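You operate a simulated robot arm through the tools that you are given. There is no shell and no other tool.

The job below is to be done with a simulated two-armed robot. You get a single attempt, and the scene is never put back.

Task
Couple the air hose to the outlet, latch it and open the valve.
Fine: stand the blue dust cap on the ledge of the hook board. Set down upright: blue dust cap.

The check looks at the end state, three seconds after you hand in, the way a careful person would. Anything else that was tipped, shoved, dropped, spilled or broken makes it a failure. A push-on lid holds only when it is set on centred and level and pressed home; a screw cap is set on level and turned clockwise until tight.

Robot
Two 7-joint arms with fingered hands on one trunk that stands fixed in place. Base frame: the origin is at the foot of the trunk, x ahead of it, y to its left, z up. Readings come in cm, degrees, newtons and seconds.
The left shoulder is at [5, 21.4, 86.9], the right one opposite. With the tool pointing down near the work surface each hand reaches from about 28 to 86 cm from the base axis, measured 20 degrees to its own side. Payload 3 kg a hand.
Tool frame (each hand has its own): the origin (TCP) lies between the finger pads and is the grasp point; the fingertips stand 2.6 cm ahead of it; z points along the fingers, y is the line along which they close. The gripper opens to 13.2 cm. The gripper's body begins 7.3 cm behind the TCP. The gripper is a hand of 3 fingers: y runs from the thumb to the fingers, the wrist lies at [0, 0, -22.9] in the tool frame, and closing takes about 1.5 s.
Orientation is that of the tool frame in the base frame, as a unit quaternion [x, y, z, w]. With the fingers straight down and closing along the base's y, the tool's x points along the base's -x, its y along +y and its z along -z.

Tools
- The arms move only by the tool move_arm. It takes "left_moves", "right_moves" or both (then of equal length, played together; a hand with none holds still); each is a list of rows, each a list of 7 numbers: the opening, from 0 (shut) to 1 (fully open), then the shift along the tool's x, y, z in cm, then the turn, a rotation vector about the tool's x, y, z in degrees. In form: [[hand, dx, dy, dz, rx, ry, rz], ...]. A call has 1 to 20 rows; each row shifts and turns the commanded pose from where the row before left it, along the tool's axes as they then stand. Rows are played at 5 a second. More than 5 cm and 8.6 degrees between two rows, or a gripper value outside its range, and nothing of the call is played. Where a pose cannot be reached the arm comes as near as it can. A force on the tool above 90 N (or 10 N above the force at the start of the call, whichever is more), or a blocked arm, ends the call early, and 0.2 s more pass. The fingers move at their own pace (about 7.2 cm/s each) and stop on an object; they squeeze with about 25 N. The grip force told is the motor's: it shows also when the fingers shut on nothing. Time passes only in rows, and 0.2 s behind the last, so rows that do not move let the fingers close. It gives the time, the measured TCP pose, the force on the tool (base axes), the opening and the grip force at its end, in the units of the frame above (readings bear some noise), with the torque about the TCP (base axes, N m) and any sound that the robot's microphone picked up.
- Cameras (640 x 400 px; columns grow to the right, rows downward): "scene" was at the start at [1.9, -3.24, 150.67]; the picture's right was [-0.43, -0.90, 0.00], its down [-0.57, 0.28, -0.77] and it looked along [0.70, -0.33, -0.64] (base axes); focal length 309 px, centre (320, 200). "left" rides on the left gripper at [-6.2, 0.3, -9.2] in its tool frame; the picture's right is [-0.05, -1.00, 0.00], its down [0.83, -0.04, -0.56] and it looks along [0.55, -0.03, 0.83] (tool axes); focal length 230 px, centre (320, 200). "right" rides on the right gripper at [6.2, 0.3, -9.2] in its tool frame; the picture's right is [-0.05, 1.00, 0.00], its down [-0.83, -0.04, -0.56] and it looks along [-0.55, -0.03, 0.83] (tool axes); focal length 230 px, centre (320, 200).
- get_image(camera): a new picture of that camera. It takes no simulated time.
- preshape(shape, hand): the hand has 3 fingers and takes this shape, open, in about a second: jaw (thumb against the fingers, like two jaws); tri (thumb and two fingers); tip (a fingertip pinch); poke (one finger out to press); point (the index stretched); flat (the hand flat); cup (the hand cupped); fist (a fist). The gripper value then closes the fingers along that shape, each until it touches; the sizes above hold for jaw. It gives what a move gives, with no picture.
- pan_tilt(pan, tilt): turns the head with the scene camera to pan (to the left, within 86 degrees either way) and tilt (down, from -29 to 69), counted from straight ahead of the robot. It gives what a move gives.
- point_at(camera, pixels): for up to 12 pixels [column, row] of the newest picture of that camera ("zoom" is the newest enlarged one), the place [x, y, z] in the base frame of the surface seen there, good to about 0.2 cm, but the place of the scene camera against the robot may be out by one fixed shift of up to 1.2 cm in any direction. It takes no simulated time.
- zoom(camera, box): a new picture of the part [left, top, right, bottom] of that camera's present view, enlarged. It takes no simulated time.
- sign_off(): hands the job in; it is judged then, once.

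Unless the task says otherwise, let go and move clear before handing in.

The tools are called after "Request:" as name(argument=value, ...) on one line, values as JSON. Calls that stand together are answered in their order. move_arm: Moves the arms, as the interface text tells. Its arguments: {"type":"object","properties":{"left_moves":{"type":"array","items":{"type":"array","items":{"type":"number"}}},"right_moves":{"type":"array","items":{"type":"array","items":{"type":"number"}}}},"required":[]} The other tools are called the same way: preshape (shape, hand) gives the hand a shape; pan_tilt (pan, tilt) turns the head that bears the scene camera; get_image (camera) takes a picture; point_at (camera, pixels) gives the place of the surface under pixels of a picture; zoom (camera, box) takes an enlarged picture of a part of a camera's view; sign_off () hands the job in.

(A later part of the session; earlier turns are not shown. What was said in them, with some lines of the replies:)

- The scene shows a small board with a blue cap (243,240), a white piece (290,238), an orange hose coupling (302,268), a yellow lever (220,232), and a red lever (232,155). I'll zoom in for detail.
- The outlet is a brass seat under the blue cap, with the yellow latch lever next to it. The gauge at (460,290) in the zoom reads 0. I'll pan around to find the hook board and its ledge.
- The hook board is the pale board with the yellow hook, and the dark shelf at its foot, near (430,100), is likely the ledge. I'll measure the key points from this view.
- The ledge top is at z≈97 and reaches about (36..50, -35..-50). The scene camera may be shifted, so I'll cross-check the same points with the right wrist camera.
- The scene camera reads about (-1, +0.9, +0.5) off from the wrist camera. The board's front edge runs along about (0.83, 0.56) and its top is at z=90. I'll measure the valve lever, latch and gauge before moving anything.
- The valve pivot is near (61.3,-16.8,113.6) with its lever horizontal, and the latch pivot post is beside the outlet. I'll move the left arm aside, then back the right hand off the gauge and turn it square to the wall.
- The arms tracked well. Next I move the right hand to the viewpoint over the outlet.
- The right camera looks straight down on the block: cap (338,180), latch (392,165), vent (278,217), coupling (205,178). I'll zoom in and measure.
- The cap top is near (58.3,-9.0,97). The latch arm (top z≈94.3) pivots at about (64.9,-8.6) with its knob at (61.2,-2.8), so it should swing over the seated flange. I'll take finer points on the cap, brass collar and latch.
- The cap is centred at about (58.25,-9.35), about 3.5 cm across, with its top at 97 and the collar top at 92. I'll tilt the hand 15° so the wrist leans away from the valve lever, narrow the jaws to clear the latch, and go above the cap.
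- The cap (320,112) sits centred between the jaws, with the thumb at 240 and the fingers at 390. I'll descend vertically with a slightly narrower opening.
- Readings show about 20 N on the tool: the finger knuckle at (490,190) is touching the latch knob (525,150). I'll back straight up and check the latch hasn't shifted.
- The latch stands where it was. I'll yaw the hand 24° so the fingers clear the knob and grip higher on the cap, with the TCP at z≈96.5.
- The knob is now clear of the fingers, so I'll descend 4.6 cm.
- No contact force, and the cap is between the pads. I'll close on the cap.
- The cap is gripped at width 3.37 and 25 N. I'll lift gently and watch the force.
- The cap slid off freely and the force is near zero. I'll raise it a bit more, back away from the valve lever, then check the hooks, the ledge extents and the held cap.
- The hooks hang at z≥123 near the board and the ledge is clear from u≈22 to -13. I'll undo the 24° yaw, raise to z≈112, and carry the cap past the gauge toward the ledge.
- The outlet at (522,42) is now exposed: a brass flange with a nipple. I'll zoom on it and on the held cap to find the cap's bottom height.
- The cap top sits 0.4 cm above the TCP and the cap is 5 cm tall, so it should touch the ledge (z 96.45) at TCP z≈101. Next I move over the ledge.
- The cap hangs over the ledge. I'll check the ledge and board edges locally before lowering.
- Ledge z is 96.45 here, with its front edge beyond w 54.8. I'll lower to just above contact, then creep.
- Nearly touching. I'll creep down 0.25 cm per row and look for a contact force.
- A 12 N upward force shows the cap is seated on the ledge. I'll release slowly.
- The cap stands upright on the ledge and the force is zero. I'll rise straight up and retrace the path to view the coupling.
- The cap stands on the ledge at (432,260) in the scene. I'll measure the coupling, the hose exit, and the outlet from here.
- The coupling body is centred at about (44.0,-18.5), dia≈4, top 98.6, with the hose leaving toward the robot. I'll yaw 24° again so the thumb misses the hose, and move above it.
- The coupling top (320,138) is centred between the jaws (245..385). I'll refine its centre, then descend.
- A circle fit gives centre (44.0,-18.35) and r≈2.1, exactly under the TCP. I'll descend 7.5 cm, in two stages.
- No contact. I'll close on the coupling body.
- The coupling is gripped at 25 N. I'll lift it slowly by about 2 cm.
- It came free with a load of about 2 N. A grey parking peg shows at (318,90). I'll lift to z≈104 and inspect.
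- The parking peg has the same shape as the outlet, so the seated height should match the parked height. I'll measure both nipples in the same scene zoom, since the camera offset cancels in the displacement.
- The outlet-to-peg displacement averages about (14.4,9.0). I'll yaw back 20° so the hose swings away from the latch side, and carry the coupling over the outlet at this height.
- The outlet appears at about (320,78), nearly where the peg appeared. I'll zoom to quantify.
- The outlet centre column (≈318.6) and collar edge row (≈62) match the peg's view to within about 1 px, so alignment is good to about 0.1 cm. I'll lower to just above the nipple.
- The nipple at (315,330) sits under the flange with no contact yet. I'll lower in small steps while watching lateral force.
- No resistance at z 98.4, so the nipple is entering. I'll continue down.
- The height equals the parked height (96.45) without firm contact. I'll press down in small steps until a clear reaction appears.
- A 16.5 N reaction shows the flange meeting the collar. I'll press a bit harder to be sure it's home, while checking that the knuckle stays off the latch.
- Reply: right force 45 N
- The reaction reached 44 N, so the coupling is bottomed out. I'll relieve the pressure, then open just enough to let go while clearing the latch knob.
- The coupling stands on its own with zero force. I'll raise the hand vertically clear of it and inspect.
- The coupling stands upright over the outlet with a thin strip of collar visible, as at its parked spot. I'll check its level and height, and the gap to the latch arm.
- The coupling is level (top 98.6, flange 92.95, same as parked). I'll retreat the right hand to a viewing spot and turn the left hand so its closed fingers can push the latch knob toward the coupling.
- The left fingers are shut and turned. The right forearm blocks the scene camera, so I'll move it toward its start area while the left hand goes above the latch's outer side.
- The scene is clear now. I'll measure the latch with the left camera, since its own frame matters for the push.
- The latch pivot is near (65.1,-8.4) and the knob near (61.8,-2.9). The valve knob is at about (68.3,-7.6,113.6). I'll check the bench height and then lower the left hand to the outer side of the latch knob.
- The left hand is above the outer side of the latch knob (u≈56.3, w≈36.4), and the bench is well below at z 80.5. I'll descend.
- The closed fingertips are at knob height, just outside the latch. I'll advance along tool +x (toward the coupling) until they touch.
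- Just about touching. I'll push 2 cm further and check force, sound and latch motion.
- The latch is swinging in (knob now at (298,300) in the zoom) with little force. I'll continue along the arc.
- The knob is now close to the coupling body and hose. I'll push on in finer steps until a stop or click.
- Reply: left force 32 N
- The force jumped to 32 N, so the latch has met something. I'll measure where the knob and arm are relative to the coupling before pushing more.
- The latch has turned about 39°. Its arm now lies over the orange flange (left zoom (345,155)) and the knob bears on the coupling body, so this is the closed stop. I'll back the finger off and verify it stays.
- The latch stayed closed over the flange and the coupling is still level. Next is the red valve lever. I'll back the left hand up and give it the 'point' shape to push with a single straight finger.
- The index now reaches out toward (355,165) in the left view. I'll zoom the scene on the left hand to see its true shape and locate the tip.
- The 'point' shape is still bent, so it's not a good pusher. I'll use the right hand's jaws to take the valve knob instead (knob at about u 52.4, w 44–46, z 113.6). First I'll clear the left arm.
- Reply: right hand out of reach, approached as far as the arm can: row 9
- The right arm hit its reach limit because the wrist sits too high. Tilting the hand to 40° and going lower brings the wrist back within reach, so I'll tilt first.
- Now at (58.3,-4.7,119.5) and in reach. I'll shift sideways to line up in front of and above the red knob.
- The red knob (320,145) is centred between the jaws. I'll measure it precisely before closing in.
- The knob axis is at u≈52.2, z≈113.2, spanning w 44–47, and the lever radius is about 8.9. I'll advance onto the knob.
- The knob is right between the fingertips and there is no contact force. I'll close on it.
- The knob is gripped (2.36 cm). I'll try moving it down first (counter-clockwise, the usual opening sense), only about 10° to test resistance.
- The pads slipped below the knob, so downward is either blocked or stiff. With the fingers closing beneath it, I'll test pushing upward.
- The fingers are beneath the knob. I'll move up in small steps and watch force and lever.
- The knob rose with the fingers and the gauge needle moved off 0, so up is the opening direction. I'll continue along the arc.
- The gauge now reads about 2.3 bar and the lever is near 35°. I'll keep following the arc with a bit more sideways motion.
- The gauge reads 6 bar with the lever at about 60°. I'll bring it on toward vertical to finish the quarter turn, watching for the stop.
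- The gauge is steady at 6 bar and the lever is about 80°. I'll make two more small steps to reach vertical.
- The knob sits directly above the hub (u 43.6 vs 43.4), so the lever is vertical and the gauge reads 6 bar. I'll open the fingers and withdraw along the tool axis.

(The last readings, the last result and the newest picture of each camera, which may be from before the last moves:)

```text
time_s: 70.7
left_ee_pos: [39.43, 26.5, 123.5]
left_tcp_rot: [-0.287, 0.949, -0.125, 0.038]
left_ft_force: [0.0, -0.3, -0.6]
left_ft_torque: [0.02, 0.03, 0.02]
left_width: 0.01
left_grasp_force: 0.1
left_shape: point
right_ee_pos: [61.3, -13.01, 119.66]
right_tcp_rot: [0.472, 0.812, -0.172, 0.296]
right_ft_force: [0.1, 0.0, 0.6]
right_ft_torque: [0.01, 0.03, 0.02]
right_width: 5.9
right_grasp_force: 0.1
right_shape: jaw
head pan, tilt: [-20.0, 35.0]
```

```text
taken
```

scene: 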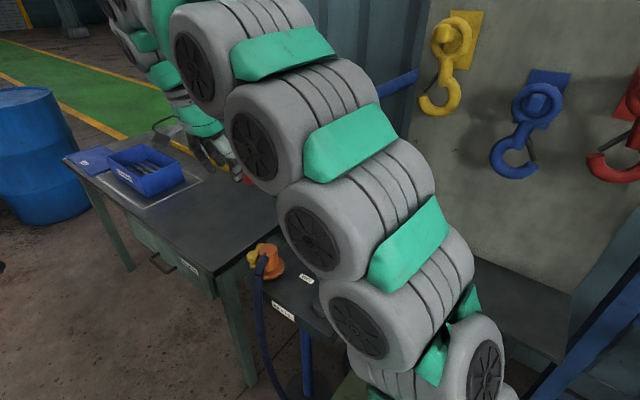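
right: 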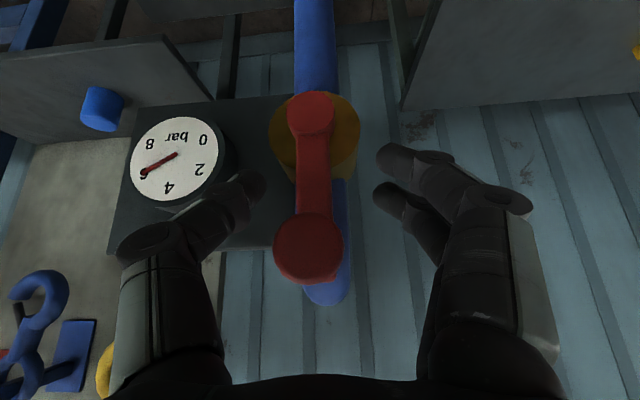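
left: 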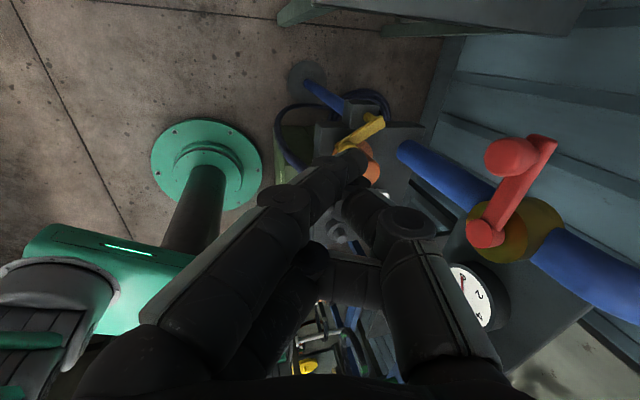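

The lever stands vertical on its own. I'll back away horizontally from the wall, then return the arm toward its start area.

Request:
move_arm(right_moves=[[0.45, 1.53, 0, -1.29, 0, 0, 0], [0.45, 2.3, 0, -1.93, 0, 0, 0], [0.45, 2.3, 0, -1.93, 0, 0, 0], [0.45, 2.3, 0, -1.93, 0, 0, 0], [0.45, 0, -4.5, 0, 0, 0, 0], [0.45, 0, -4.5, 0, 0, 0, 0], [0.45, 0, -4.5, 0, 0, 0, 0], [0.45, 0, -4.5, 0, 0, 0, 0], [0.45, 0, 0, 0, 0, 0, 0]])

Request:
get_image(camera="right")

Request:
get_image(camera="scene")

```text
time_s: 72.7
left_ee_pos: [39.49, 26.67, 123.49]
left_tcp_rot: [-0.287, 0.949, -0.125, 0.038]
left_ft_force: [-0.2, 0.5, 0.8]
left_ft_torque: [-0.03, 0.02, 0.01]
left_width: 0.0
left_grasp_force: 0.1
left_shape: point
right_ee_pos: [40.15, -12.15, 119.39]
right_tcp_rot: [0.472, 0.813, -0.172, 0.296]
right_ft_force: [-0.5, 0.1, -0.6]
right_ft_torque: [0.03, 0.0, 0.04]
right_width: 5.93
right_grasp_force: 0.0
right_shape: jaw
head pan, tilt: [-20.0, 35.0]
```

```text
taken
```

right: 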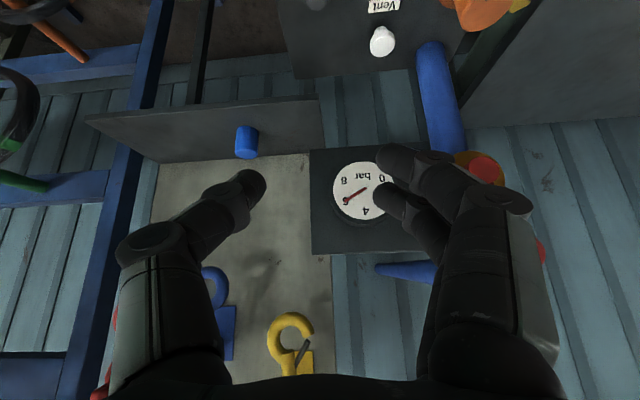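

```text
taken
```

scene: 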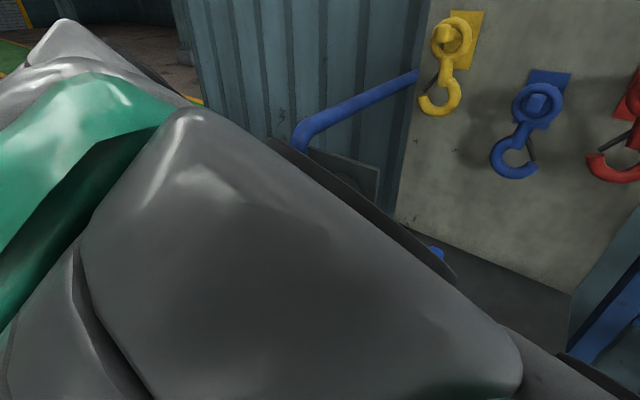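

The arm blocks the scene camera, so I'll undo the tilt and move the right hand back to its start area for the final inspection.

Request:
move_arm(right_moves=[[0.45, 0, 0, 0, 0, 8.33, 0], [0.45, 0, 0, 0, 0, 8.33, 0], [0.45, 0, 0, 0, 0, 8.33, 0], [0.45, -3.24, -2.8, -0.69, 0, 0, 0], [0.45, -3.24, -2.8, -0.69, 0, 0, 0], [0.45, -3.24, -2.8, -0.69, 0, 0, 0], [0.45, -3.24, -2.8, -0.69, 0, 0, 0], [0.45, 0, 0, 0, 0, 0, 0]])

Request:
get_image(camera="scene")

Request:
zoom(camera="scene", box=[210, 220, 330, 295])

Request:
zoom(camera="scene", box=[250, 100, 410, 200])

```text
time_s: 74.5
left_ee_pos: [39.64, 26.58, 123.42]
left_tcp_rot: [-0.288, 0.949, -0.124, 0.038]
left_ft_force: [-0.6, 0.4, 0.6]
left_ft_torque: [0.0, 0.0, 0.0]
left_width: 0.0
left_grasp_force: 0.0
left_shape: point
right_ee_pos: [36.5, -28.21, 125.58]
right_tcp_rot: [0.498, 0.858, -0.065, 0.112]
right_ft_force: [-0.8, -0.8, 0.5]
right_ft_torque: [0.02, -0.03, -0.02]
right_width: 5.89
right_grasp_force: 0.1
right_shape: jaw
head pan, tilt: [-20.0, 35.0]
```

```text
taken
```

scene: 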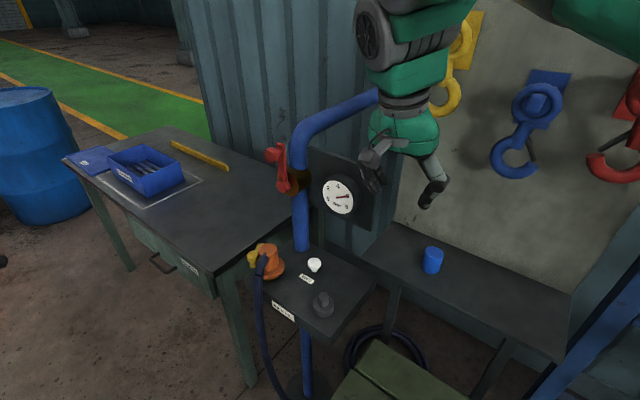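

```text
5.33 times, centred on (270, 258) of scene
```

zoom: 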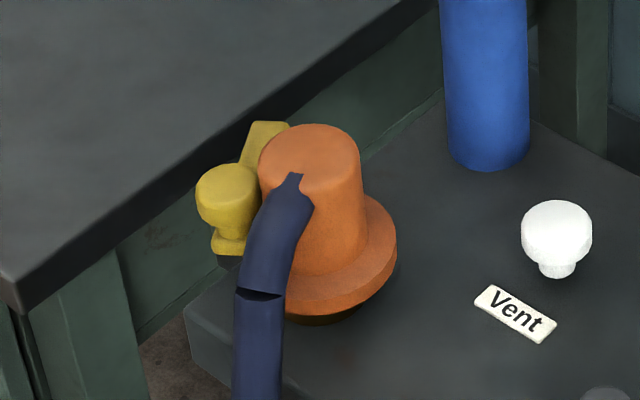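

```text
4.00 times, centred on (330, 150) of scene
```

zoom: 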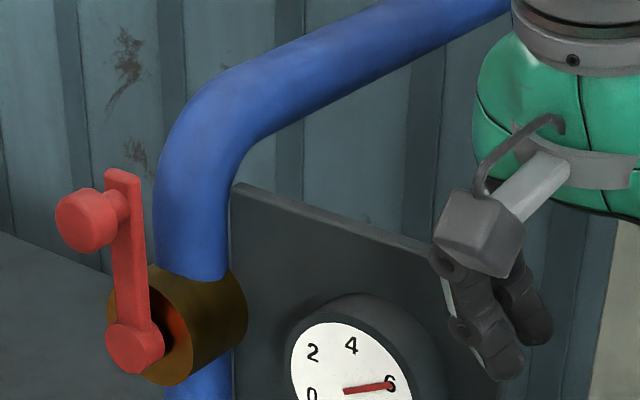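

The lever is vertical, the gauge reads 6 bar, and the coupling is seated with the latch arm over its flange. I'll do a final check of the cap on the ledge, the parking peg area and the coupling level.

Request:
zoom(camera="scene", box=[360, 210, 520, 310])

Request:
point_at(camera="scene", pixels=[[268, 248], [262, 252], [273, 252], [281, 268], [433, 250], [426, 251], [440, 251], [253, 258], [433, 272]])

Request:
get_image(camera="right")

```text
4.00 times, centred on (440, 260) of scene
```

zoom: 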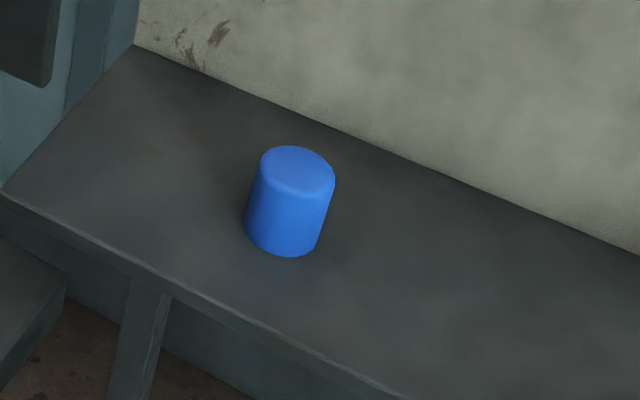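

```text
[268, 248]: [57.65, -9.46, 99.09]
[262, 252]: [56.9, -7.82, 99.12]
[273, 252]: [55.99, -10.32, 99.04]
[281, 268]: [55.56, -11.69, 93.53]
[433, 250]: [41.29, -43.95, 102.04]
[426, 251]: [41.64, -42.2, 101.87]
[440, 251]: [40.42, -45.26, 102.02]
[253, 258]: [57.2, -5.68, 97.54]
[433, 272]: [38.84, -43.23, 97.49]
```

```text
taken
```

right: 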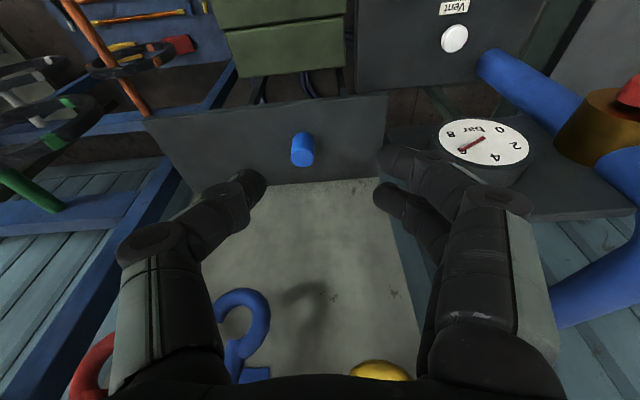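

Everything checks out:
- The coupling top is level at z≈99.1 across its face.
- The latch arm is over the flange.
- The valve lever is vertical with 6 bar on the gauge.
- The cap stands upright on the ledge.

Both hands are clear, so I'm handing in.

Request:
sign_off()

```text
The job is handed in.
```

The hose is coupled, latched and under pressure, and I've handed the job in; no verdict has come back yet.

- **Hose coupling:** it is seated on the outlet at the same height it had on its parking peg, and it is level. I pressed it down with about 44 N.
- **Latch:** the yellow arm turned about 39° and stopped with its arm over the coupling's flange. I heard no click, so I'm judging it closed by where it stopped. It stayed put after I let go, and the coupling held at 6 bar.
- **Valve:** the red lever is up and in line with the pipe, and the gauge went from 0 to 6 bar. It opens upward: I tried down first and the fingers slipped off without moving it.
- **Blue dust cap:** it stands upright on the ledge of the hook board.

Early on, a finger knuckle bumped the latch knob with about 20 N. I checked, and it had not moved. Nothing else was touched, and both hands were clear at hand-in.
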